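You operate a simulated robot arm through the tools that you are given. There is no shell and no other tool. Be economical: measure what you need, move in short steps, check, and stop when the job is done.

You run a simulated robot arm. Do the job below in one go: nothing can be reset, and whatever is moved stays where it is left.

Task
Fetch the M6 bag from the fixings tote to the bench top.
Fine: close the tote and latch it again. Where these are worked on the way, their far stop is far enough and under half their travel is too little: fixings tote.

It is judged by the outcome, as a careful person would: the job done as asked, and still so three seconds after it is handed in. It fails if anything else is knocked over, pushed out of place, dropped, spilled or broken.

Robot
A 7-joint arm with a three-finger gripper on a trunk, on a base that drives. Base frame: it is fixed to the floor where the robot stands at the start and does not move with it; the origin is under the middle of the robot, x ahead of it, y to its left, z up. Lengths are in m, angles in rad, forces in N, time in s.
With the tool pointing down near the work surface it reaches from about 0.1 to 0.82 m from the robot's upright axis, wherever it stands. Its first joint turns from -2.897 to 2.897 rad. Places, roughly: bench top [1.5, -0.1, 0.9]; fixings tote [0.8, 0.3, 0.6]; orange latch [0.8, 0.1, 0.8]; purple latch [1.1, -0.2, 0.8]; red latch [1.4, -0.4, 0.8]; white latch [1.8, -0.7, 0.8]. Payload 2.69 kg.
The TCP is the grasp point between the finger pads, 0.029 m short of the fingertips. In the tool frame z runs along the fingers and y along their closing line. The gripper opens to 0.12 m. The gripper's body begins 0.078 m behind the TCP.
Orientation is told as [roll, pitch, yaw] about the base's x, y, z axes, in that order, counted from this pose: with the fingers straight down and closing along the base's y, the tool's x points along the base's -x, its y along +y and its z along -z.

Tools
- The arm moves only by the tool play_rows. Its argument "increments" is a list of rows, each a list of 6 numbers: the shift along the tool's x, y, z in units of 300 mm (1.0 is 300 mm), then the turn, a rotation vector about the tool's x, y, z in units of 120 degrees (1.0 is 120 degrees). In form: [[x, y, z, wx, wy, wz], ...]. A call has 1 to 12 rows; each row is the pose to reach, as a shift and turn from the pose commanded when the call began, along the tool's axes at that moment. "hand" is the finger opening in m, from 0 to 0.12, set as the call begins (left out, the last holds). A call with a number of a shift or a turn outside -1 to 1 is refused whole. A row lasts 0.2 s, in which the tool goes at most 0.05 m and 0.15 rad; a call with a longer step from one row to the next is refused whole, and so is a gripper value outside its range. A pose out of reach is approached as far as the arm can. The call stops where the force on the tool passes 50 N (or 10 N more than at its start, if that is more) or the arm is blocked; 0.2 s more then pass. Each finger halts on what it meets, pressing with about 45 N; the grip force reading is that of the motor and also rises with nothing between the fingers. The clock runs only during rows and for 0.2 s after the last one: add rows that repeat a pose to give the fingers time. The reply holds the time, the measured pose of the TCP, the force on the tool along the base axes, the opening and the grip force, in the units named above and with some noise, with the torque about the TCP (base axes, N m) and any sound that the robot's microphone picked up.
- Cameras (640 x 400 px; columns grow to the right, rows downward): "scene" is now at [0.171, 0.1766, 1.5015]; the picture's right is [-0.17, -0.99, 0.00], its down [-0.78, 0.13, -0.61] and it looks along [0.60, -0.10, -0.79] (base axes); focal length 264 px, centre (320, 200). "wrist" rides on the gripper at [0.063, 0, -0.104] in the tool frame; the picture's right is [0.00, 1.00, 0.00], its down [-0.83, 0.00, -0.56] and it looks along [-0.56, 0.00, 0.83] (tool axes); focal length 275 px, centre (320, 200).
- grab_frame(camera): a new picture of that camera. The clock stands still meanwhile.
- move_column(by): slides the trunk up (or, below 0, down) by that many m; the arm and the scene camera ride with it, the base frame stays. It gives what a move gives, with no picture.
- steer(legs): drives the robot by 1 to 6 legs, each [ahead, left, turn to the left] in m, m and rad, along the robot's own axes; the way and the turn of a leg run together, so that a leg with both is an arc; at most 1.5 m and 3.142 rad a leg. The arm and the cameras ride along, it lands a little off, and it stops where it bumps. It gives what a move gives.
- pan_tilt(pan, tilt): turns the head with the scene camera to pan (to the left, within 2.496 rad either way) and tilt (down, from -0.506 to 1.204), counted from straight ahead of the robot. It gives what a move gives.
- probe_pixels(camera, pixels): for up to 12 pixels [column, row] of the newest picture of that camera ("zoom" is the newest enlarged one), the place [x, y, z] in the base frame of the surface seen there, good to about 0.002 m, but the place of the scene camera against the robot may be out by one fixed shift of up to 0.018 m in any direction. The clock stands still meanwhile.
- close_up(camera, box): a new picture of the part [left, top, right, bottom] of that camera's present view, enlarged. The clock stands still meanwhile.
- finish_job(): hands the job in; it is judged then, once.

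Keep the steps short. Do not move on a guess: measure, check each grasp and each placing, and mend mistakes. In all there are 80 turns and 48 pictures (those below and enlarged ones count). Leave the gripper open and the arm clear of the work at the hand-in unless told otherwise, and finish with a single line.

The tools are called after ">>>" as name(argument=value, ...) on one line, values as JSON. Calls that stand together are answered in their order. play_rows: Moves the arm, as the interface text tells. Its arguments: {"type":"object","properties":{"increments":{"type":"array","items":{"type":"array","items":{"type":"number"}}},"hand":{"type":"number"}},"required":["increments"]} The other tools are called the same way: move_column (by) slides the trunk up or down; steer (legs) drives the base; pan_tilt (pan, tilt) turns the head that bears the scene camera; grab_frame (camera) takes a picture; probe_pixels (camera, pixels) gives the place of the surface under pixels of a picture; close_up (camera, box) takes an enlarged picture of a part of a camera's view; finish_job () hands the job in.

At the start:

```text
time_s: 0.0
tcp_pos: [0.7007, 0.0657, 1.1122]
orientation: [0.001, 0.001, 0.0]
contact_force: [-0.2, 0.0, -0.3]
torque: [0.03, -0.02, -0.02]
gripper_width: 0.1201
finger_force: 0.0
trunk travel left (down, up): [-0.525, 0.061]
robot x, y, heading: [-0.0008, -0.0014, -0.002]
head pan, tilt: [-0.169, 0.916]
```

scene: 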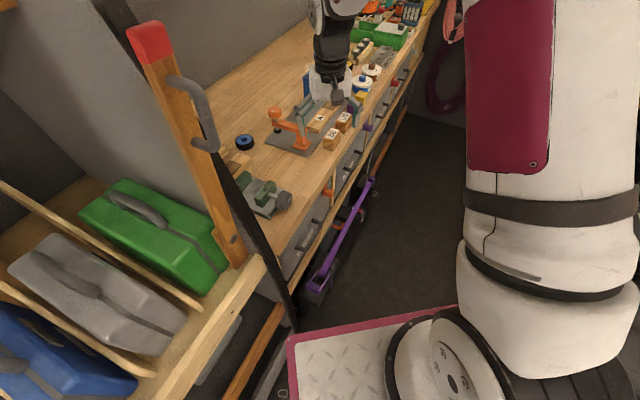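
wrist: 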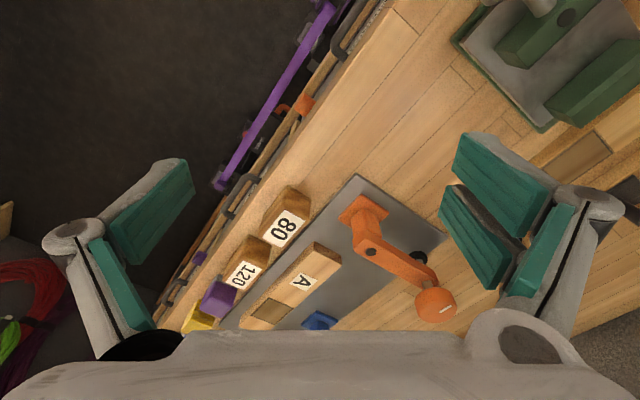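

I see the bench to the right and a rack with coloured cases on the left. I'll turn the head left toward about [0.8, 0.3, 0.6] to look for the tote.

>>> pan_tilt(pan=0.35, tilt=0.95)

>>> grab_frame(camera="scene")

```text
time_s: 0.9
tcp_pos: [0.7009, 0.066, 1.1123]
orientation: [0.001, -0.001, 0.0]
contact_force: [-0.4, 0.3, -0.3]
torque: [0.01, -0.03, -0.02]
gripper_width: 0.1199
finger_force: 0.0
trunk travel left (down, up): [-0.525, 0.061]
robot x, y, heading: [0.0022, -0.0032, -0.003]
head pan, tilt: [0.351, 0.949]
```

```text
45 pictures are left
```

scene: 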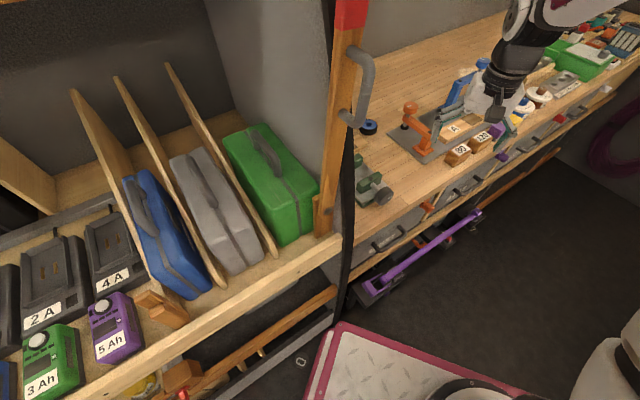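

I see cases, the bench, and something below at about (290,275). I'll probe a few places and zoom in on the lower shelf.

>>> probe_pixels(camera="scene", pixels=[[275, 190], [215, 215], [170, 240], [300, 260], [270, 340], [370, 290], [480, 212], [360, 105], [325, 235], [375, 200], [400, 240], [180, 375]])

>>> close_up(camera="scene", box=[100, 180, 420, 400])

>>> close_up(camera="scene", box=[340, 0, 640, 300])

```text
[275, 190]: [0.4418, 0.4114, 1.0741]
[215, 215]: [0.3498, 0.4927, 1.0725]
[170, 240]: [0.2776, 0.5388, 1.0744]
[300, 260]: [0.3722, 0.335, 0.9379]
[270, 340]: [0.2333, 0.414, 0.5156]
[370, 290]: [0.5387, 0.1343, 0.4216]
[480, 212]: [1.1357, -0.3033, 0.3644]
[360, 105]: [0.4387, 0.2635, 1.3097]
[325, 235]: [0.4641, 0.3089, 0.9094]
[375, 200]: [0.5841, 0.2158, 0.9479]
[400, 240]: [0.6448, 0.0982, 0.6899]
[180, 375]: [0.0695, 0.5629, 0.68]
```

```text
1.82 times, centred on (260, 290) of scene
```

zoom: 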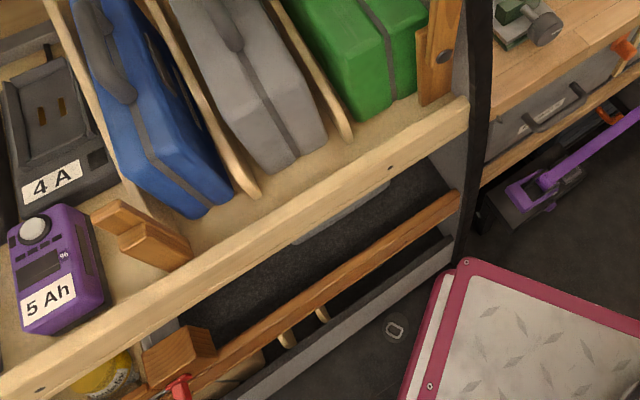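

```text
1.33 times, centred on (490, 150) of scene
```

zoom: 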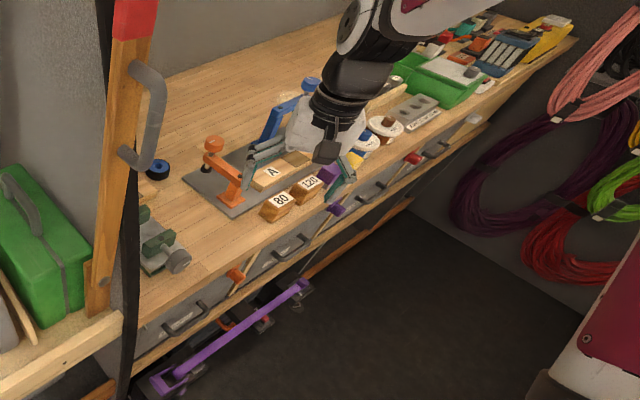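

Grey totes with handles sit under the bench top, with coloured turn-latches beside them. I'll zoom in on the fronts to read the labels.

>>> close_up(camera="scene", box=[350, 170, 510, 290])

>>> probe_pixels(camera="zoom", pixels=[[100, 260], [150, 270], [200, 220], [320, 160], [300, 130], [60, 300], [250, 180], [150, 220]])

```text
3.33 times, centred on (430, 230) of scene
```

zoom: 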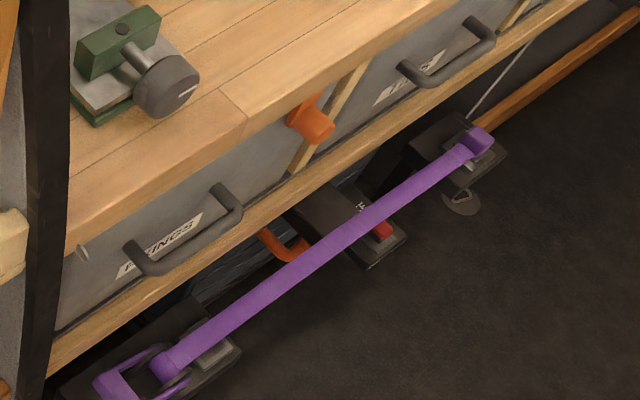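

```text
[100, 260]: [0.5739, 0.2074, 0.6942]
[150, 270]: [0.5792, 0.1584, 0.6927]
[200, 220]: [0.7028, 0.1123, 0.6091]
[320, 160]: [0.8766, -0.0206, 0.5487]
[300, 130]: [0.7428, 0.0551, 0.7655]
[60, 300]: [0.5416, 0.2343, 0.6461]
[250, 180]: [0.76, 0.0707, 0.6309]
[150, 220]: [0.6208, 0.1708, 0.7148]
```

The left tote reads FIXINGS, with the orange latch on its right. The robot must back off and turn to face the bench, so I'll check the floor to the right and behind before driving.

>>> pan_tilt(pan=-1.5, tilt=0.75)

>>> grab_frame(camera="scene")

>>> pan_tilt(pan=-2.49, tilt=0.75)

>>> grab_frame(camera="scene")

```text
time_s: 2.8
tcp_pos: [0.6989, 0.0654, 1.1118]
orientation: [0.001, 0.0, -0.001]
contact_force: [0.4, 0.4, 0.8]
torque: [-0.02, -0.01, 0.01]
gripper_width: 0.1201
finger_force: 0.1
trunk travel left (down, up): [-0.525, 0.061]
robot x, y, heading: [-0.001, 0.0039, 0.002]
head pan, tilt: [-1.499, 0.75]
```

```text
41 pictures are left
```

scene: 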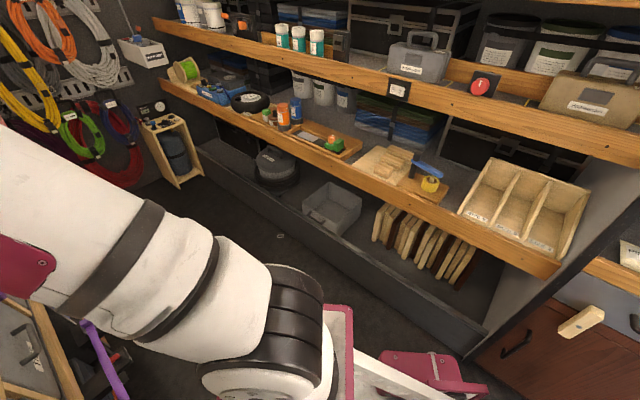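

```text
time_s: 4.0
tcp_pos: [0.7008, 0.0648, 1.1123]
orientation: [0.0, 0.001, -0.001]
contact_force: [-0.4, -0.7, 0.2]
torque: [0.0, 0.0, 0.03]
gripper_width: 0.1201
finger_force: 0.0
trunk travel left (down, up): [-0.525, 0.061]
robot x, y, heading: [0.0044, 0.0012, -0.0]
head pan, tilt: [-2.491, 0.75]
```

```text
40 pictures are left
```

scene: 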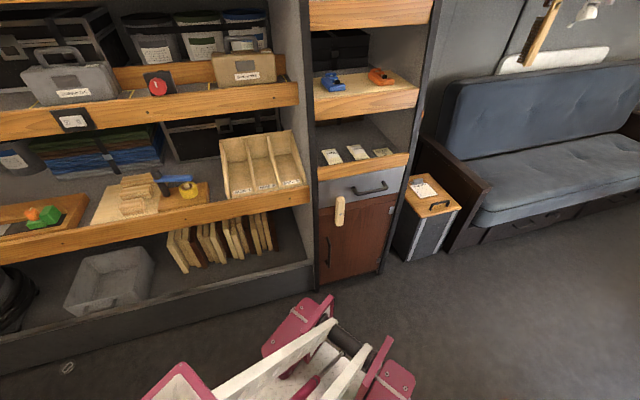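

It is a narrow aisle with shelving opposite. I'll measure how far off the opposite shelf and the robot's own base edges are.

>>> probe_pixels(camera="scene", pixels=[[300, 275], [150, 322], [150, 225], [290, 195], [340, 280], [420, 240], [300, 310], [400, 380], [180, 375], [385, 345], [340, 215], [250, 350]])

```text
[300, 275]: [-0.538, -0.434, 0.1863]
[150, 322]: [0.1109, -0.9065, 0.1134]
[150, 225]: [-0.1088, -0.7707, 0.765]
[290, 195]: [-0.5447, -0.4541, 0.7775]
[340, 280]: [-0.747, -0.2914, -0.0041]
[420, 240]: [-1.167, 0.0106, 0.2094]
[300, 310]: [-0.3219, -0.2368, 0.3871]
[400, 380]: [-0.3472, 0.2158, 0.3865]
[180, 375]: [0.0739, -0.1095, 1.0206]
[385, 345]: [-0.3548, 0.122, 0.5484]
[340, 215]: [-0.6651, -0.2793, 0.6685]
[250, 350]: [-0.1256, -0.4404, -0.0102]
```

The aisle runs from v≈-0.65 to 0.48 across, with the bench direction about -38° from x. I'll turn to face along the bench, then drive 0.68 m ahead and 0.28 m right, so the tote lies to the left with room to pull it out.

>>> steer(legs=[[0, 0, -0.663], [0.68, -0.28, 0]])

>>> move_column(by=-0.2)

>>> pan_tilt(pan=1.9, tilt=0.7)

>>> grab_frame(camera="scene")

```text
time_s: 9.8
tcp_pos: [0.9506, -1.0283, 1.1115]
orientation: [0.0, 0.001, -0.671]
contact_force: [-0.1, -0.1, -0.3]
torque: [0.0, 0.0, -0.01]
gripper_width: 0.1199
finger_force: 0.1
trunk travel left (down, up): [-0.525, 0.061]
robot x, y, heading: [0.36, -0.6422, -0.668]
head pan, tilt: [-2.491, 0.75]
```

```text
time_s: 12.0
tcp_pos: [0.9501, -1.0277, 0.9121]
orientation: [0.0, 0.001, -0.673]
contact_force: [1.0, 0.2, 0.2]
torque: [0.0, -0.02, -0.02]
gripper_width: 0.1201
finger_force: 0.0
trunk travel left (down, up): [-0.325, 0.261]
robot x, y, heading: [0.361, -0.6414, -0.672]
head pan, tilt: [-2.491, 0.75]
```

```text
time_s: 15.5
tcp_pos: [0.9514, -1.0278, 0.912]
orientation: [0.001, 0.0, -0.673]
contact_force: [0.5, 0.9, 0.0]
torque: [-0.01, 0.02, 0.01]
gripper_width: 0.12
finger_force: 0.2
trunk travel left (down, up): [-0.325, 0.261]
robot x, y, heading: [0.3611, -0.6422, -0.675]
head pan, tilt: [1.901, 0.7]
```

```text
39 pictures are left
```

scene: 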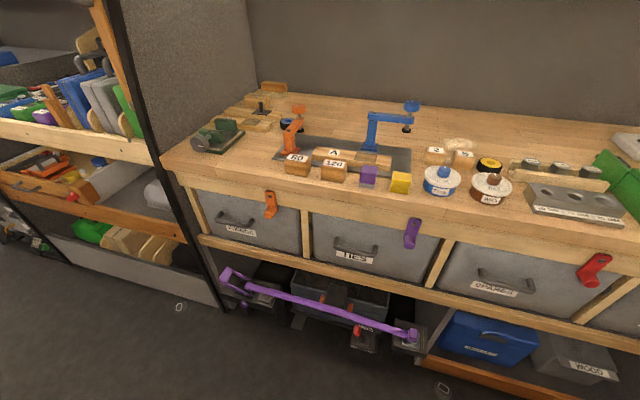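

Clear view of FIXINGS, its handle and the orange latch hanging at (270,205). I'll zoom and measure.

>>> close_up(camera="scene", box=[180, 170, 340, 270])

>>> probe_pixels(camera="zoom", pixels=[[360, 100], [350, 170], [390, 140], [340, 185], [160, 170], [220, 215], [305, 225], [220, 250], [290, 195], [60, 100], [470, 310], [420, 200]])

```text
4.00 times, centred on (260, 220) of scene
```

zoom: 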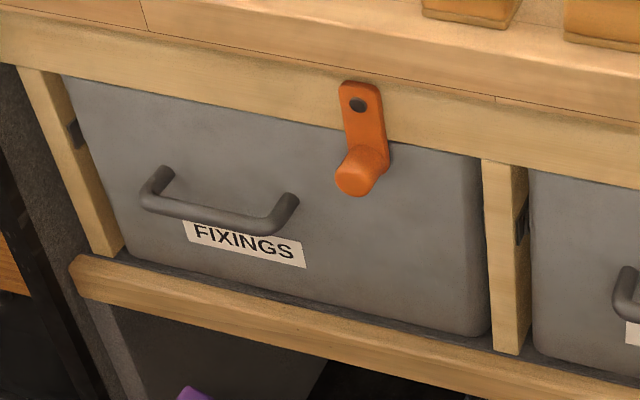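

```text
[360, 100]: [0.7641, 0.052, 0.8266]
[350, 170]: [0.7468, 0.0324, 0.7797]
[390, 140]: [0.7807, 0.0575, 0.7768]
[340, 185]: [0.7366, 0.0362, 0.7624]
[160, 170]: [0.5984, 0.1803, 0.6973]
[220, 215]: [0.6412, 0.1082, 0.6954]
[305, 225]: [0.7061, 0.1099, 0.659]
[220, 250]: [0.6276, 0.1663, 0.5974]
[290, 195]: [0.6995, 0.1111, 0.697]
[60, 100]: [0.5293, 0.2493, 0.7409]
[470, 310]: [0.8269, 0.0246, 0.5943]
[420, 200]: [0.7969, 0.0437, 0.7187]
```

Measured, using u along the bench to the right and v into it: the latch pivot is at u≈0.565, z≈0.827. The knob is at u≈0.56, v≈0.488, z≈0.765. I'll swing the arm over the aisle, tool down, toward the bench in two short legs.

>>> play_rows(hand=0.12, increments=[[0.131, 0.081, 0, 0, 0, 0], [0.262, 0.162, 0, 0, 0, 0], [0.393, 0.243, 0, 0, 0, 0], [0.524, 0.324, 0, 0, 0, 0], [0.655, 0.405, 0, 0, 0, 0], [0.786, 0.486, 0, 0, 0, 0], [0.917, 0.567, 0, 0, 0, 0]])

>>> play_rows(increments=[[0.131, 0.081, 0, 0, 0, 0], [0.262, 0.162, 0, 0, 0, 0], [0.393, 0.243, 0, 0, 0, 0], [0.524, 0.324, 0, 0, 0, 0], [0.655, 0.405, 0, 0, 0, 0], [0.786, 0.486, 0, 0, 0, 0], [0.917, 0.567, 0, 0, 0, 0]])

```text
time_s: 17.1
tcp_pos: [0.8419, -0.7197, 0.9116]
orientation: [0.0, 0.001, -0.672]
contact_force: [-0.6, -0.7, 0.4]
torque: [-0.01, 0.02, -0.01]
gripper_width: 0.1202
finger_force: 0.0
trunk travel left (down, up): [-0.325, 0.261]
robot x, y, heading: [0.3636, -0.6412, -0.674]
head pan, tilt: [1.901, 0.7]
```

```text
time_s: 18.9
tcp_pos: [0.8084, -0.4554, 0.9062]
orientation: [-0.013, -0.016, -0.866]
contact_force: [-0.8, -0.2, 0.1]
torque: [-0.02, -0.07, 0.0]
gripper_width: 0.12
finger_force: 0.1
trunk travel left (down, up): [-0.325, 0.261]
robot x, y, heading: [0.3601, -0.6419, -0.674]
head pan, tilt: [1.901, 0.7]
stopped in row 7: the arm was blocked; the commanded pose is now the measured one
```

The arm was blocked with yaw drifted to -0.87, which looks like a wrist limit from holding yaw fixed while the arm swings left. I'll turn the tool left with the arm, by about +1.76 rad of yaw in place.

>>> play_rows(increments=[[0, 0, 0, 0, 0, -0.07], [0, 0, 0, 0, 0, -0.14], [0, 0, 0, 0, 0, -0.21], [0, 0, 0, 0, 0, -0.28], [0, 0, 0, 0, 0, -0.35], [0, 0, 0, 0, 0, -0.42], [0, 0, 0, 0, 0, -0.49], [0, 0, 0, 0, 0, -0.56], [0, 0, 0, 0, 0, -0.63], [0, 0, 0, 0, 0, -0.7], [0, 0, 0, 0, 0, -0.77], [0, 0, 0, 0, 0, -0.84]])

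```text
time_s: 21.5
tcp_pos: [0.7937, -0.4441, 0.9101]
orientation: [-0.008, 0.007, 0.936]
contact_force: [-0.7, 0.3, -0.9]
torque: [-0.04, 0.0, 0.0]
gripper_width: 0.1199
finger_force: 0.0
trunk travel left (down, up): [-0.325, 0.261]
robot x, y, heading: [0.3599, -0.6432, -0.675]
head pan, tilt: [1.901, 0.7]
```

Yaw is now 0.936, square to the bench. Next I'll slide 0.3 m left along the bench, then pitch the tool level while moving to a standoff in front of the latch knob.

>>> play_rows(increments=[[0, 0.143, 0, 0, 0, 0], [0, 0.286, 0, 0, 0, 0], [0, 0.429, 0, 0, 0, 0], [0, 0.572, 0, 0, 0, 0], [0, 0.715, 0, 0, 0, 0], [0, 0.858, 0, 0, 0, 0], [0, 1.0, 0, 0, 0, 0]])

>>> play_rows(increments=[[-0.047, 0.008, 0.04, 0, -0.0625, 0], [-0.094, 0.017, 0.08, 0, -0.125, 0], [-0.14, 0.025, 0.12, 0, -0.1875, 0], [-0.19, 0.033, 0.16, 0, -0.25, 0], [-0.236, 0.042, 0.2, 0, -0.3125, 0], [-0.283, 0.05, 0.24, 0, -0.375, 0], [-0.33, 0.058, 0.28, 0, -0.4375, 0], [-0.378, 0.067, 0.32, 0, -0.5, 0], [-0.425, 0.075, 0.36, 0, -0.5625, 0], [-0.472, 0.083, 0.4, 0, -0.625, 0], [-0.52, 0.092, 0.44, 0, -0.6875, 0], [-0.567, 0.1, 0.48, 0, -0.75, 0]])

>>> grab_frame(camera="wrist")

>>> grab_frame(camera="scene")

```text
time_s: 22.3
tcp_pos: [0.8011, -0.4053, 0.9266]
orientation: [-0.012, -0.032, 0.72]
contact_force: [-0.3, 0.6, 0.5]
torque: [-0.02, 0.0, 0.01]
gripper_width: 0.12
finger_force: 0.1
trunk travel left (down, up): [-0.325, 0.261]
robot x, y, heading: [0.3585, -0.646, -0.674]
head pan, tilt: [1.901, 0.7]
stopped in row 3: the arm was blocked; the commanded pose is now the measured one
```

```text
time_s: 23.0
tcp_pos: [0.9001, -0.4161, 0.9118]
orientation: [-0.006, -0.336, 0.55]
contact_force: [0.0, -0.5, 0.0]
torque: [-0.04, 0.02, -0.01]
gripper_width: 0.12
finger_force: 0.0
trunk travel left (down, up): [-0.325, 0.261]
robot x, y, heading: [0.3629, -0.6433, -0.677]
head pan, tilt: [1.901, 0.7]
stopped in row 3: the arm was blocked; the commanded pose is now the measured one
```

```text
37 pictures are left
```

wrist: 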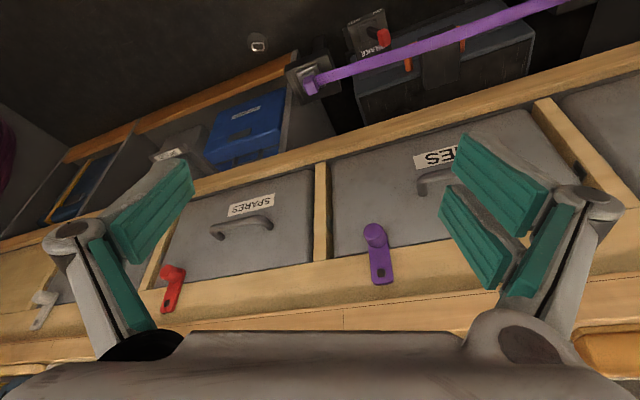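

```text
36 pictures are left
```

scene: 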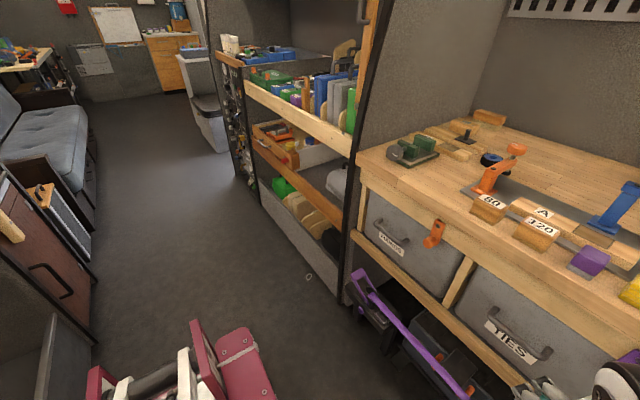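

The arm blocked again, and the scene view has shifted although the pan is unchanged. Before any more motion I'll look toward the arm from the scene camera and probe the orange knob at (434,233) to see whether the frame still agrees.

>>> probe_pixels(camera="scene", pixels=[[434, 233], [437, 224], [380, 237], [360, 155]])

>>> pan_tilt(pan=0.6, tilt=0.9)

>>> grab_frame(camera="scene")

```text
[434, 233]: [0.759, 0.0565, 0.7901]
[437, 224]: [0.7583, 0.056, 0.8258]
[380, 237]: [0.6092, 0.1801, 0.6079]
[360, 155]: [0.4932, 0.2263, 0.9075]
```

```text
time_s: 24.5
tcp_pos: [0.8998, -0.4184, 0.9141]
orientation: [-0.003, -0.342, 0.546]
contact_force: [0.8, -0.6, 0.0]
torque: [0.01, 0.0, 0.0]
gripper_width: 0.12
finger_force: 0.1
trunk travel left (down, up): [-0.325, 0.261]
robot x, y, heading: [0.3589, -0.6418, -0.673]
head pan, tilt: [0.6, 0.901]
```

```text
35 pictures are left
```

scene: 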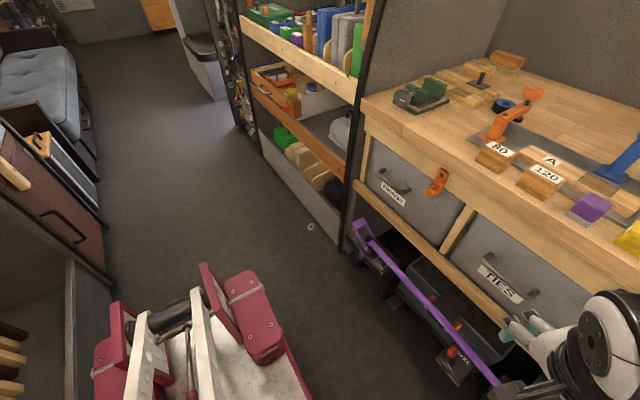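

The pan reading changed by 1.3 rad but the view hardly moved. I'll test the head once more with a different pan.

>>> pan_tilt(pan=-0.3, tilt=0.9)

>>> grab_frame(camera="scene")

```text
time_s: 25.7
tcp_pos: [0.8993, -0.4183, 0.9119]
orientation: [-0.003, -0.338, 0.546]
contact_force: [0.2, 0.0, -0.6]
torque: [0.0, -0.02, -0.01]
gripper_width: 0.1201
finger_force: 0.1
trunk travel left (down, up): [-0.325, 0.261]
robot x, y, heading: [0.3594, -0.6395, -0.671]
head pan, tilt: [-0.3, 0.901]
```

```text
34 pictures are left
```

scene: 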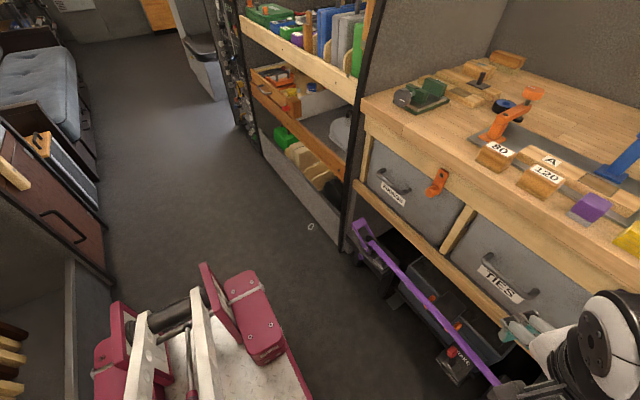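

The geometry says the head really sits at its left stop (about 2.5 rad), so the arm's upper link has been pushing against the head mast on the robot's left. I'll bring the arm back to the front/right and later re-approach with the bench on the robot's right. First I'll undo the pitch and move back.

>>> play_rows(increments=[[0, 0, 0, 0, 0.054, 0], [0, 0, 0, 0, 0.108, 0], [0, 0, 0, 0, 0.162, 0]])

>>> play_rows(increments=[[0.125, -0.075, 0, 0, 0, 0.0416], [0.25, -0.15, 0, 0, 0, 0.083], [0.375, -0.225, 0, 0, 0, 0.125], [0.5, -0.3, 0, 0, 0, 0.166], [0.625, -0.375, 0, 0, 0, 0.208], [0.75, -0.45, 0, 0, 0, 0.25], [0.873, -0.525, 0, 0, 0, 0.291]])

```text
time_s: 26.5
tcp_pos: [0.8931, -0.4157, 0.9058]
orientation: [-0.001, 0.013, 0.557]
contact_force: [-0.6, -0.6, 0.5]
torque: [0.05, -0.06, -0.03]
gripper_width: 0.1201
finger_force: 0.1
trunk travel left (down, up): [-0.325, 0.261]
robot x, y, heading: [0.3627, -0.6411, -0.666]
head pan, tilt: [-0.3, 0.901]
```

```text
time_s: 27.2
tcp_pos: [0.8385, -0.5343, 0.8428]
orientation: [-0.05, 0.18, 0.297]
contact_force: [-0.2, -0.3, 0.6]
torque: [-0.01, -0.05, 0.02]
gripper_width: 0.1199
finger_force: 0.1
trunk travel left (down, up): [-0.325, 0.261]
robot x, y, heading: [0.3649, -0.6411, -0.674]
head pan, tilt: [-0.3, 0.901]
stopped in row 3: the arm was blocked; the commanded pose is now the measured one
```

Blocked again partway. I'll look from the scene camera at where the arm is.

>>> pan_tilt(pan=0.0, tilt=1.2)

>>> grab_frame(camera="scene")

```text
time_s: 28.0
tcp_pos: [0.8365, -0.5324, 0.8452]
orientation: [-0.048, 0.177, 0.303]
contact_force: [-0.4, -0.5, 0.0]
torque: [-0.05, 0.01, -0.01]
gripper_width: 0.1201
finger_force: 0.1
trunk travel left (down, up): [-0.325, 0.261]
robot x, y, heading: [0.3616, -0.6434, -0.671]
head pan, tilt: [0.0, 1.201]
```

```text
33 pictures are left
```

scene: 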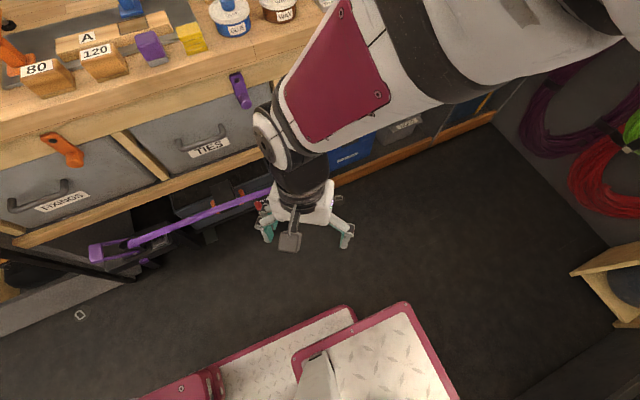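

The forearm comes in from the elbow at upper right, folded close by the head. I'll straighten the tool, raise it a little and move outward, ahead of the robot, where the arm has more room.

>>> play_rows(increments=[[0, 0, -0.1, -0.011, -0.042, 0], [0, 0, -0.2, -0.023, -0.084, 0]])

```text
time_s: 28.8
tcp_pos: [0.8762, -0.5552, 0.8928]
orientation: [-0.014, 0.029, 0.193]
contact_force: [-0.5, 0.6, 0.1]
torque: [-0.06, 0.0, 0.01]
gripper_width: 0.1198
finger_force: 0.0
trunk travel left (down, up): [-0.325, 0.261]
robot x, y, heading: [0.3621, -0.6474, -0.669]
head pan, tilt: [0.0, 1.201]
stopped in row 2: the arm was blocked; the commanded pose is now the measured one
```

It tracks again, now level at z 0.893. I'll continue toward straight ahead with a 0.19 m shift and a matching yaw.

>>> play_rows(increments=[[0, -0.107, 0, 0, 0, 0.024], [0, -0.213, 0, 0, 0, 0.048], [0, -0.32, 0, 0, 0, 0.072], [0, -0.427, 0, 0, 0, 0.095], [0, -0.533, 0, 0, 0, 0.12], [0, -0.64, 0, 0, 0, 0.143]])

```text
time_s: 30.2
tcp_pos: [0.9131, -0.7446, 0.8939]
orientation: [-0.02, 0.024, -0.1]
contact_force: [0.3, 0.2, 0.2]
torque: [0.02, 0.0, 0.02]
gripper_width: 0.1201
finger_force: 0.0
trunk travel left (down, up): [-0.325, 0.261]
robot x, y, heading: [0.3623, -0.6419, -0.672]
head pan, tilt: [0.0, 1.201]
```

Free movement. I'll continue to straight ahead with yaw matching the heading.

>>> play_rows(increments=[[0.078, -0.121, 0, 0, 0, 0.0455], [0.157, -0.242, 0, 0, 0, 0.091], [0.235, -0.363, 0, 0, 0, 0.137], [0.313, -0.485, 0, 0, 0, 0.182], [0.392, -0.606, 0, 0, 0, 0.228], [0.47, -0.727, 0, 0, 0, 0.273]])

>>> pan_tilt(pan=1.0, tilt=0.8)

>>> grab_frame(camera="scene")

```text
time_s: 31.6
tcp_pos: [0.8016, -0.989, 0.9405]
orientation: [-0.032, 0.012, -0.671]
contact_force: [0.3, -0.1, 0.1]
torque: [0.01, 0.03, 0.0]
gripper_width: 0.1198
finger_force: 0.1
out of reach, approached as far as the arm can: row 2, 3, 4, 5, 6
trunk travel left (down, up): [-0.325, 0.261]
robot x, y, heading: [0.3629, -0.6432, -0.668]
head pan, tilt: [0.0, 1.201]
```

```text
time_s: 32.9
tcp_pos: [0.8042, -0.9898, 0.9406]
orientation: [-0.029, 0.013, -0.668]
contact_force: [0.6, 0.3, -0.8]
torque: [-0.04, -0.03, -0.01]
gripper_width: 0.1202
finger_force: 0.0
trunk travel left (down, up): [-0.325, 0.261]
robot x, y, heading: [0.3634, -0.6444, -0.675]
head pan, tilt: [1.0, 0.799]
```

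```text
32 pictures are left
```

scene: 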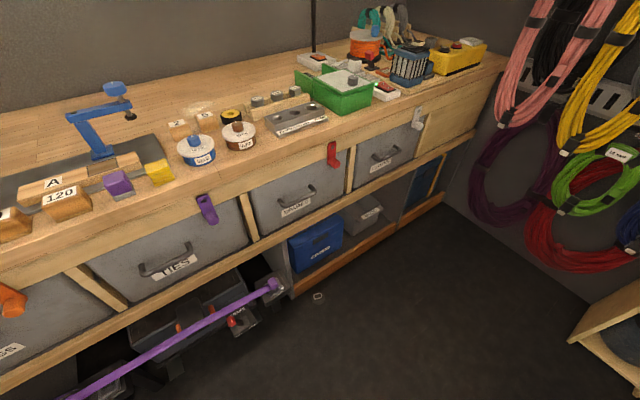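

The head obeys again, which fits with the arm having been pressing on it. I'll re-approach facing the other way along the aisle, so the bench is on the robot's right, free of the head. First I'll retract the tool toward the robot so the turn sweeps little room.

>>> play_rows(increments=[[0.133, 0, 0, 0, 0, 0], [0.267, 0, 0, 0, 0, 0], [0.4, 0, 0, 0, 0, 0], [0.533, 0, 0, 0, 0, 0], [0.667, 0, 0, 0, 0, 0]])

>>> pan_tilt(pan=-0.1, tilt=0.8)

>>> grab_frame(camera="scene")

```text
time_s: 34.1
tcp_pos: [0.7087, -0.8933, 1.0574]
orientation: [-0.032, 0.01, -0.67]
contact_force: [0.3, 0.8, -0.5]
torque: [0.01, 0.1, -0.04]
gripper_width: 0.12
finger_force: 0.1
out of reach, approached as far as the arm can: row 1, 2, 3, 4, 5
trunk travel left (down, up): [-0.325, 0.261]
robot x, y, heading: [0.3628, -0.6431, -0.669]
head pan, tilt: [1.0, 0.799]
```

```text
time_s: 35.4
tcp_pos: [0.7085, -0.8932, 1.0571]
orientation: [-0.033, 0.011, -0.67]
contact_force: [-0.4, 0.6, -0.1]
torque: [0.02, -0.04, 0.03]
gripper_width: 0.1201
finger_force: 0.1
trunk travel left (down, up): [-0.325, 0.261]
robot x, y, heading: [0.3615, -0.6411, -0.676]
head pan, tilt: [-0.099, 0.799]
```

```text
31 pictures are left
```

scene: 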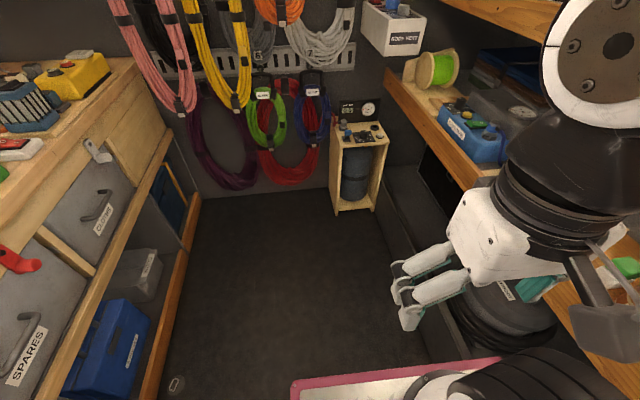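

The gripper is clear. I'll retract another 0.1 m, then move to mid-aisle and make the half turn.

>>> play_rows(increments=[[0.11, 0, 0, 0, 0, 0], [0.22, 0, 0, 0, 0, 0], [0.333, 0, 0, 0, 0, 0]])

>>> steer(legs=[[0, 0.19, 0]])

```text
time_s: 36.0
tcp_pos: [0.669, -0.8605, 1.0794]
orientation: [-0.034, -0.025, -0.656]
contact_force: [1.0, -0.2, 3.4]
torque: [-0.17, 0.09, 0.11]
gripper_width: 0.1202
finger_force: 0.1
out of reach, approached as far as the arm can: row 1, 2, 3
trunk travel left (down, up): [-0.325, 0.261]
robot x, y, heading: [0.3638, -0.6456, -0.671]
head pan, tilt: [-0.099, 0.799]
stopped in row 3: the force on the tool passed its limit at 77 N (the readings are from after the stop); the commanded pose is now the measured one
```

```text
time_s: 37.6
tcp_pos: [0.7884, -0.7087, 1.0796]
orientation: [-0.033, -0.025, -0.653]
contact_force: [3.3, -4.2, 5.2]
torque: [-0.26, 0.21, 0.31]
gripper_width: 0.1202
finger_force: 0.0
trunk travel left (down, up): [-0.325, 0.261]
robot x, y, heading: [0.4782, -0.493, -0.666]
head pan, tilt: [-0.099, 0.799]
```

The tool touched something on the last bit, probably the robot's own body; a few newtons remain. I'll ease it back out 3 cm and check that the force clears.

>>> play_rows(increments=[[-0.06, 0, 0, 0, 0, 0], [-0.12, 0, 0, 0, 0, 0]])

>>> grab_frame(camera="wrist")

```text
time_s: 38.2
tcp_pos: [0.8183, -0.7307, 1.0815]
orientation: [-0.032, -0.026, -0.652]
contact_force: [-0.5, 0.4, -0.3]
torque: [0.02, -0.03, 0.02]
gripper_width: 0.1198
finger_force: 0.0
trunk travel left (down, up): [-0.325, 0.261]
robot x, y, heading: [0.4815, -0.4938, -0.671]
head pan, tilt: [-0.099, 0.799]
```

```text
30 pictures are left
```

wrist: 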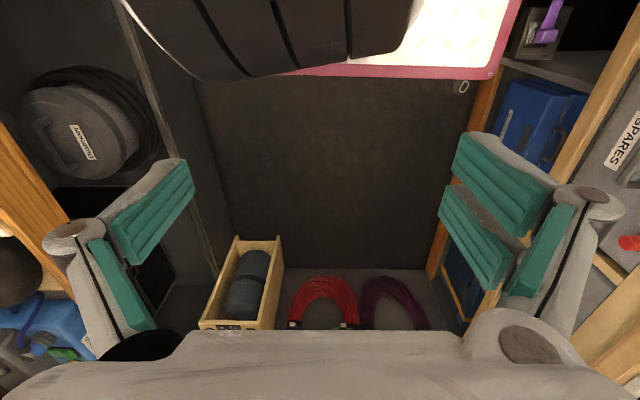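

Force is back to zero. Next is the half turn in mid-aisle, to the left.

>>> steer(legs=[[0, 0, 1.57]])

>>> steer(legs=[[0, 0, 1.585]])

```text
time_s: 42.5
tcp_pos: [0.7076, -0.1479, 1.0816]
orientation: [-0.034, -0.023, 0.954]
contact_force: [0.6, -0.1, 0.1]
torque: [-0.02, -0.02, -0.02]
gripper_width: 0.1202
finger_force: 0.2
trunk travel left (down, up): [-0.325, 0.261]
robot x, y, heading: [0.4803, -0.495, 0.935]
head pan, tilt: [-0.099, 0.799]
```

```text
time_s: 46.8
tcp_pos: [0.1348, -0.2698, 1.0821]
orientation: [-0.032, -0.024, 2.536]
contact_force: [0.4, 0.6, -0.5]
torque: [0.02, 0.02, 0.02]
gripper_width: 0.1199
finger_force: 0.1
trunk travel left (down, up): [-0.325, 0.261]
robot x, y, heading: [0.4805, -0.4907, 2.517]
head pan, tilt: [-0.099, 0.799]
```

Heading is now 2.52, so the bench is on the right. I'll shift 0.21 m left, away from the bench, and look right.

>>> steer(legs=[[0.05, 0.21, -0.027]])

>>> pan_tilt(pan=-1.2, tilt=0.8)

>>> grab_frame(camera="scene")

```text
time_s: 48.4
tcp_pos: [-0.0224, -0.3987, 1.0816]
orientation: [-0.033, -0.026, 2.506]
contact_force: [0.8, -0.1, -0.5]
torque: [0.01, -0.02, -0.01]
gripper_width: 0.1199
finger_force: 0.1
trunk travel left (down, up): [-0.325, 0.261]
robot x, y, heading: [0.318, -0.6284, 2.489]
head pan, tilt: [-0.099, 0.799]
```

```text
time_s: 49.8
tcp_pos: [-0.023, -0.3996, 1.0829]
orientation: [-0.033, -0.026, 2.508]
contact_force: [-0.4, -0.4, -0.3]
torque: [0.02, -0.02, -0.01]
gripper_width: 0.1197
finger_force: 0.0
trunk travel left (down, up): [-0.325, 0.261]
robot x, y, heading: [0.3148, -0.6289, 2.49]
head pan, tilt: [-1.201, 0.799]
```

```text
29 pictures are left
```

scene: 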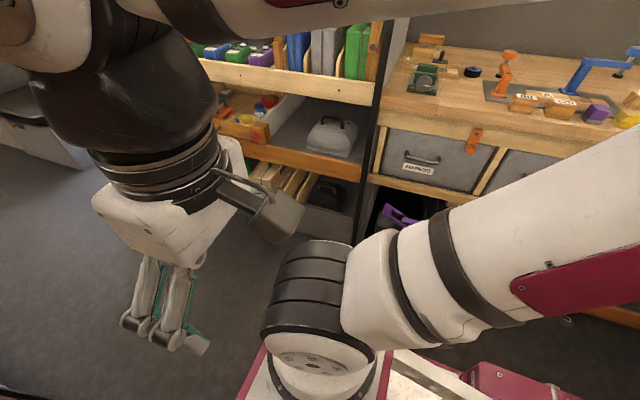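

The arm is now free of the head, and the shoulder with the elbow back is visible. I'll back up 0.22 m so the tote sits ahead-right, then start swinging the tool right, yawing along with it.

>>> steer(legs=[[-0.22, 0, 0]])

>>> play_rows(increments=[[0, -0.11, 0, 0, 0, 0.0625], [0, -0.22, 0, 0, 0, 0.125], [0, -0.33, 0, 0, 0, 0.1875], [0, -0.44, 0, 0, 0, 0.25], [0, -0.55, 0, 0, 0, 0.3125], [0, -0.667, 0, 0, 0, 0.375]])

```text
time_s: 51.4
tcp_pos: [0.1527, -0.5325, 1.0826]
orientation: [-0.032, -0.024, 2.506]
contact_force: [0.7, 1.1, -0.3]
torque: [0.0, 0.0, -0.04]
gripper_width: 0.1199
finger_force: 0.1
trunk travel left (down, up): [-0.325, 0.261]
robot x, y, heading: [0.4983, -0.7658, 2.489]
head pan, tilt: [-1.201, 0.799]
```

```text
time_s: 52.8
tcp_pos: [0.2708, -0.3716, 1.0881]
orientation: [-0.005, -0.04, 1.72]
contact_force: [0.1, -0.2, 0.2]
torque: [0.02, 0.01, -0.03]
gripper_width: 0.1201
finger_force: 0.0
trunk travel left (down, up): [-0.325, 0.261]
robot x, y, heading: [0.4928, -0.7662, 2.494]
head pan, tilt: [-1.201, 0.799]
```

That tracked well. I'll continue toward the bench with yaw going square to it.

>>> play_rows(increments=[[-0.062, -0.132, 0, 0, 0, 0.0546], [-0.124, -0.264, 0, 0, 0, 0.109], [-0.186, -0.396, 0, 0, 0, 0.164], [-0.248, -0.528, 0, 0, 0, 0.218], [-0.31, -0.66, 0, 0, 0, 0.273], [-0.372, -0.792, 0, 0, 0, 0.327], [-0.433, -0.925, 0, 0, 0, 0.382]])

```text
time_s: 54.4
tcp_pos: [0.5256, -0.203, 1.095]
orientation: [0.026, -0.033, 0.92]
contact_force: [0.2, 0.1, 0.5]
torque: [0.08, 0.01, 0.0]
gripper_width: 0.1199
finger_force: 0.1
trunk travel left (down, up): [-0.325, 0.261]
robot x, y, heading: [0.4947, -0.7635, 2.494]
head pan, tilt: [-1.201, 0.799]
```

TCP is at u 0.541, v 0.157, z 1.095. Next I'll lower it and pitch to horizontal, stopping about 0.2 m short of the latch.

>>> play_rows(increments=[[-0.028, -0.008, 0.082, 0.001, -0.061, 0], [-0.055, -0.017, 0.164, 0.002, -0.122, 0], [-0.083, -0.025, 0.246, 0.003, -0.1835, 0], [-0.111, -0.033, 0.328, 0.004, -0.245, 0], [-0.139, -0.042, 0.41, 0.005, -0.306, 0], [-0.167, -0.05, 0.492, 0.006, -0.367, 0], [-0.194, -0.058, 0.573, 0.007, -0.428, 0], [-0.222, -0.067, 0.655, 0.008, -0.489, 0], [-0.25, -0.075, 0.737, 0.009, -0.55, 0], [-0.278, -0.083, 0.819, 0.01, -0.612, 0], [-0.306, -0.092, 0.901, 0.011, -0.673, 0], [-0.333, -0.1, 0.983, 0.012, -0.734, 0]])

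>>> grab_frame(camera="wrist")

>>> grab_frame(camera="scene")

```text
time_s: 57.0
tcp_pos: [0.6113, -0.1302, 0.8048]
orientation: [1.597, -1.558, -0.691]
contact_force: [0.6, 0.4, 0.7]
torque: [0.0, 0.01, 0.04]
gripper_width: 0.12
finger_force: 0.0
out of reach, approached as far as the arm can: row 5
trunk travel left (down, up): [-0.325, 0.261]
robot x, y, heading: [0.49, -0.7652, 2.486]
head pan, tilt: [-1.201, 0.799]
```

```text
28 pictures are left
```

wrist: 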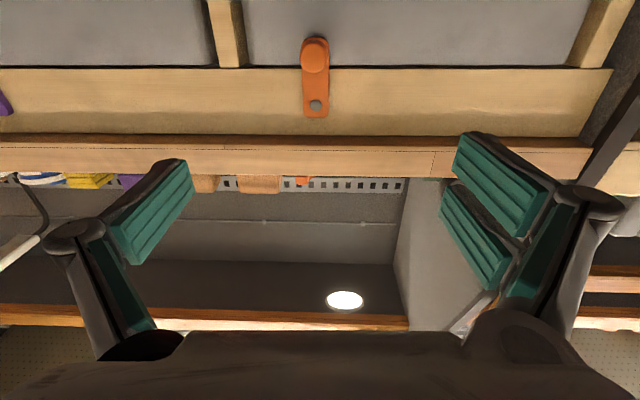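

```text
27 pictures are left
```

scene: 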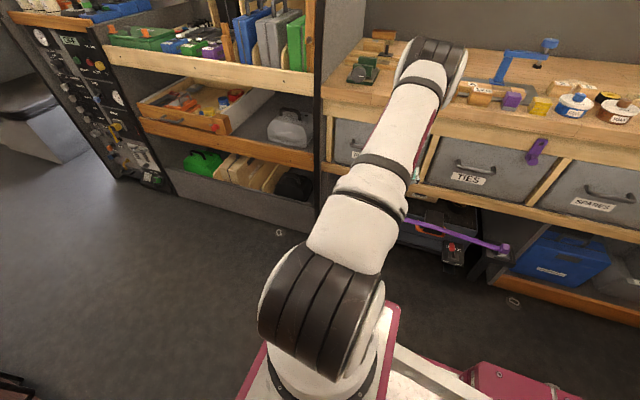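

The tool is level and the latch shows at (315,55) in the inverted wrist view. I'll probe it there, and probe the elbow to be sure it is clear of the bench items.

>>> probe_pixels(camera="wrist", pixels=[[315, 55], [315, 45], [315, 105], [306, 85], [400, 30], [400, 100], [400, 155], [590, 20]])

>>> probe_pixels(camera="scene", pixels=[[435, 55], [440, 85], [460, 70], [420, 130]])

```text
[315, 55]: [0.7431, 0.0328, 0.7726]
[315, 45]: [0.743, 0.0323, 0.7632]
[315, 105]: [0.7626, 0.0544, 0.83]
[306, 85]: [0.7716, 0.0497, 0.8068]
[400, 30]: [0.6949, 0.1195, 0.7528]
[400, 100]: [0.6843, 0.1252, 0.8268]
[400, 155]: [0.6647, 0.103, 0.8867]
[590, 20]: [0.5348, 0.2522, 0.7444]
```

```text
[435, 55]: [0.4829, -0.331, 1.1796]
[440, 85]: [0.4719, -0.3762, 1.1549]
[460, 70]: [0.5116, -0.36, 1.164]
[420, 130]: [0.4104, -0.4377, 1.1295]
```

Wrist and scene agree: the knob tip is at u 0.572, v 0.476, z 0.767, and the pivot at u 0.574, z 0.83. I'll approach with the fingers open 0.06, straddling the knob left and right.

>>> play_rows(hand=0.06, increments=[[0.065, -0.01, 0.11, 0, 0, 0], [0.13, -0.02, 0.22, 0, 0, 0], [0.13, -0.02, 0.34, 0, 0, 0], [0.13, -0.02, 0.46, 0, 0, 0], [0.13, -0.02, 0.57, 0, 0, 0], [0.13, -0.02, 0.66, 0, 0, 0]])

>>> grab_frame(camera="wrist")

```text
time_s: 58.4
tcp_pos: [0.7401, 0.0222, 0.7668]
orientation: [1.386, -1.562, -0.483]
contact_force: [-0.2, 0.2, 0.2]
torque: [0.01, 0.01, 0.0]
gripper_width: 0.0599
finger_force: 0.1
trunk travel left (down, up): [-0.325, 0.261]
robot x, y, heading: [0.4924, -0.7631, 2.492]
head pan, tilt: [-1.201, 0.799]
```

```text
26 pictures are left
```

wrist: 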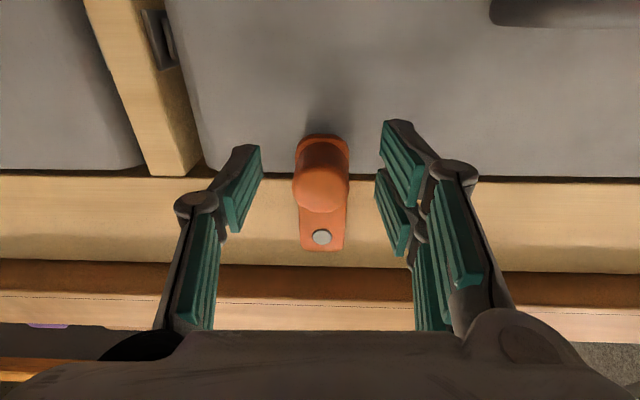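

The fingers straddle the knob. I'll close on it and start turning it about the pivot, knob toward the tote's left, 30° to begin with.

>>> play_rows(hand=0.0, increments=[[0, 0, 0, 0, 0, 0], [0, 0, 0, 0, 0, 0], [0, 0, 0, 0, 0, 0], [-0.0018, 0.0274, 0, 0, 0, 0.0625], [-0.0072, 0.0544, 0, 0, 0, 0.125], [-0.016, 0.0804, 0, 0, 0, 0.1875], [-0.0281, 0.105, 0, 0, 0, 0.25]])

```text
time_s: 59.8
tcp_pos: [0.735, 0.024, 0.7702]
orientation: [1.562, -1.218, -0.686]
contact_force: [6.0, -5.1, 2.4]
torque: [-0.16, 0.16, 0.17]
gripper_width: 0.0289
finger_force: 44.8
trunk travel left (down, up): [-0.325, 0.261]
robot x, y, heading: [0.493, -0.7685, 2.489]
head pan, tilt: [-1.201, 0.799]
stopped in row 6: the force on the tool passed its limit at 54 N (the readings are from after the stop); the commanded pose is now the measured one
```

The knob stopped after about 5 mm at 54 N, so it does not turn that way. I'll return to neutral, then turn it the other way, toward the right.

>>> play_rows(increments=[[-0.002, -0.005, 0, 0, 0, -0.056], [-0.004, -0.011, 0, 0, 0, -0.112], [-0.006, -0.016, 0, 0, 0, -0.167]])

>>> play_rows(increments=[[-0.0018, -0.0274, 0, 0, 0, -0.0625], [-0.0072, -0.0544, 0, 0, 0, -0.125], [-0.016, -0.0804, 0, 0, 0, -0.1875], [-0.0281, -0.105, 0, 0, 0, -0.25]])

```text
time_s: 60.6
tcp_pos: [0.7377, 0.0233, 0.7661]
orientation: [0.232, -1.559, 0.647]
contact_force: [10.0, -3.2, -13.1]
torque: [0.35, 0.6, -0.07]
gripper_width: 0.0284
finger_force: 45.0
trunk travel left (down, up): [-0.325, 0.261]
robot x, y, heading: [0.4926, -0.7671, 2.489]
head pan, tilt: [-1.201, 0.799]
```

```text
time_s: 61.6
tcp_pos: [0.7627, 0.0033, 0.7757]
orientation: [-1.552, -1.047, 2.434]
contact_force: [22.4, 12.2, -27.4]
torque: [-0.77, 0.31, 0.08]
gripper_width: 0.0284
finger_force: 44.6
trunk travel left (down, up): [-0.325, 0.261]
robot x, y, heading: [0.4962, -0.7633, 2.484]
head pan, tilt: [-1.201, 0.799]
```

It turns freely this way: about 30 mm to the right, rising. I'll continue in the same arc for another 30°.

>>> play_rows(increments=[[-0.0018, -0.0274, 0, 0, 0, -0.0625], [-0.0072, -0.0544, 0, 0, 0, -0.125], [-0.016, -0.0804, 0, 0, 0, -0.1875], [-0.0281, -0.105, 0, 0, 0, -0.25]])

>>> play_rows(increments=[[-0.0018, -0.0274, 0, 0, 0, -0.0625], [-0.0072, -0.0544, 0, 0, 0, -0.125], [-0.016, -0.0804, 0, 0, 0, -0.1875], [-0.0281, -0.105, 0, 0, 0, -0.25]])

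>>> grab_frame(camera="wrist")

```text
time_s: 62.6
tcp_pos: [0.7826, -0.0109, 0.8017]
orientation: [-1.571, -0.527, 2.45]
contact_force: [30.2, 7.9, -3.8]
torque: [0.24, 0.37, -0.25]
gripper_width: 0.0282
finger_force: 45.0
trunk travel left (down, up): [-0.325, 0.261]
robot x, y, heading: [0.4957, -0.7655, 2.493]
head pan, tilt: [-1.201, 0.799]
```

```text
time_s: 63.6
tcp_pos: [0.7882, -0.0161, 0.8318]
orientation: [-1.568, -0.003, 2.451]
contact_force: [23.3, 0.1, -0.1]
torque: [0.1, -0.04, -0.74]
gripper_width: 0.0282
finger_force: 45.1
trunk travel left (down, up): [-0.325, 0.261]
robot x, y, heading: [0.4961, -0.7598, 2.49]
head pan, tilt: [-1.201, 0.799]
```

```text
25 pictures are left
```

wrist: 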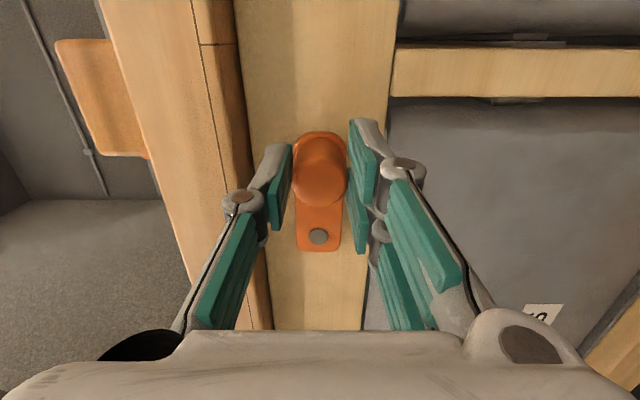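

The latch lies level now. I'll open just enough to release it and back out 0.12 m, then check that it stays.

>>> play_rows(hand=0.044, increments=[[0, 0, 0, 0, 0, 0], [0, 0, -0.08, 0, 0, 0], [0, 0, -0.2, 0, 0, 0], [0, 0, -0.3, 0, 0, 0], [0, 0, -0.4, 0, 0, 0]])

>>> grab_frame(camera="wrist")

```text
time_s: 64.8
tcp_pos: [0.709, -0.1113, 0.8315]
orientation: [-1.566, -0.002, 2.451]
contact_force: [-0.1, 1.1, 0.6]
torque: [0.03, -0.01, 0.01]
gripper_width: 0.0441
finger_force: 0.0
trunk travel left (down, up): [-0.325, 0.261]
robot x, y, heading: [0.4936, -0.7683, 2.492]
head pan, tilt: [-1.201, 0.799]
```

```text
24 pictures are left
```

wrist: 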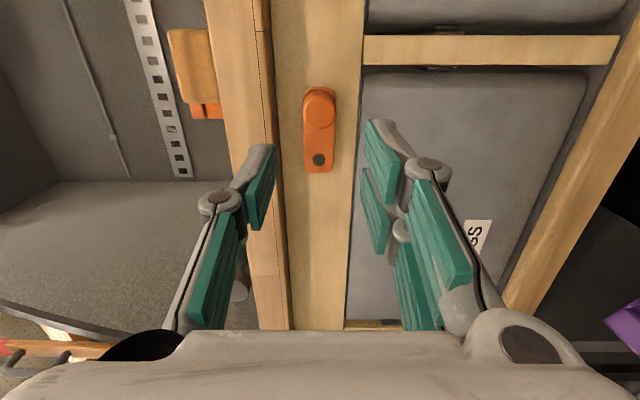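

The latch stays level. Next I'll move to a standoff in front of the handle, left and down, and look.

>>> play_rows(hand=0.07, increments=[[-0.105, 0.076, 0, 0, 0, 0], [-0.21, 0.152, 0, 0, 0, 0], [-0.315, 0.228, 0, 0, 0, 0], [-0.42, 0.305, 0, 0, 0, 0], [-0.525, 0.381, 0, 0, 0, 0], [-0.633, 0.457, 0, 0, 0, 0]])

>>> grab_frame(camera="wrist")

```text
time_s: 66.2
tcp_pos: [0.5622, 0.0095, 0.6956]
orientation: [-1.566, -0.004, 2.451]
contact_force: [-0.4, -0.4, 0.6]
torque: [0.03, 0.02, 0.02]
gripper_width: 0.07
finger_force: 0.0
trunk travel left (down, up): [-0.325, 0.261]
robot x, y, heading: [0.4967, -0.7652, 2.488]
head pan, tilt: [-1.201, 0.799]
```

```text
23 pictures are left
```

wrist: 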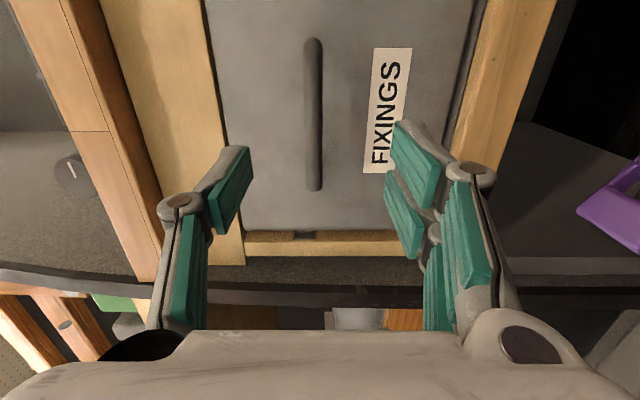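

>>> probe_pixels(camera="wrist", pixels=[[312, 60], [313, 115], [315, 170], [313, 45], [315, 185], [345, 120], [300, 235]])

```text
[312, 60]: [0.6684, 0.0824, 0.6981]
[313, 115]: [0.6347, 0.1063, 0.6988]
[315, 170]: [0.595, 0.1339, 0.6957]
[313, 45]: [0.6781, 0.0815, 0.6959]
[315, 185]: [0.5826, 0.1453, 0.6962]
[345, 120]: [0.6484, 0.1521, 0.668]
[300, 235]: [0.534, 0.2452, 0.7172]
```

The bar is centred at u 0.436, z 0.697, front v 0.469, and the tote face is at v 0.514. I'll advance 0.122 m so the bar lies at the pads, then close.

>>> play_rows(hand=0.05, increments=[[-0.01, 0, 0.1, 0, 0, 0], [-0.02, -0.002, 0.2, 0, 0, 0], [-0.02, -0.004, 0.3, 0, 0, 0], [-0.02, -0.004, 0.407, 0, 0, 0]])

>>> play_rows(hand=0.0, increments=[[0, 0, 0, 0, 0, 0], [0, 0, 0, 0, 0, 0], [0, 0, 0, 0, 0, 0]])

```text
time_s: 67.2
tcp_pos: [0.6347, 0.1096, 0.6946]
orientation: [-1.566, -0.004, 2.453]
contact_force: [0.8, 0.7, -0.4]
torque: [-0.03, -0.02, -0.01]
gripper_width: 0.05
finger_force: 0.2
trunk travel left (down, up): [-0.325, 0.261]
robot x, y, heading: [0.4956, -0.7646, 2.486]
head pan, tilt: [-1.201, 0.799]
```

```text
time_s: 68.0
tcp_pos: [0.6373, 0.1099, 0.7006]
orientation: [-1.574, -0.005, 2.452]
contact_force: [2.3, 0.0, 30.7]
torque: [0.01, -0.46, -0.37]
gripper_width: 0.0145
finger_force: 41.2
trunk travel left (down, up): [-0.325, 0.261]
robot x, y, heading: [0.4937, -0.7657, 2.483]
head pan, tilt: [-1.201, 0.799]
```

Gripped, opening 0.0145. The bar sits about 6 mm above the commanded height, so I'll relieve that and pull the tote straight out 0.27 m.

>>> play_rows(increments=[[0, -0.02, 0, 0, 0, 0], [0, -0.02, -0.1, 0, 0, 0], [0, -0.02, -0.22, 0, 0, 0], [0, -0.02, -0.34, 0, 0, 0], [0, -0.02, -0.46, 0, 0, 0], [0, -0.02, -0.58, 0, 0, 0], [0, -0.02, -0.7, 0, 0, 0], [0, -0.02, -0.8, 0, 0, 0], [0, -0.02, -0.9, 0, 0, 0]])

>>> grab_frame(camera="scene")

```text
time_s: 70.1
tcp_pos: [0.4682, -0.101, 0.6994]
orientation: [-1.55, 0.0, 2.44]
contact_force: [1.0, -0.9, -2.5]
torque: [0.05, -0.08, 0.12]
gripper_width: 0.015
finger_force: 40.7
trunk travel left (down, up): [-0.325, 0.261]
robot x, y, heading: [0.4902, -0.7649, 2.487]
head pan, tilt: [-1.201, 0.799]
stopped in row 9: the force on the tool passed its limit at 55 N (the readings are from after the stop); the commanded pose is now the measured one
```

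```text
22 pictures are left
```

scene: 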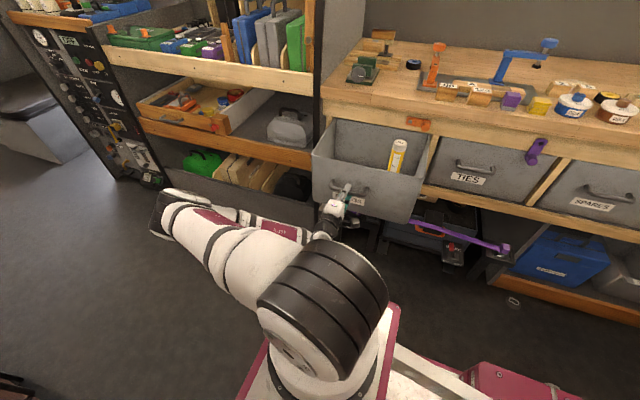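

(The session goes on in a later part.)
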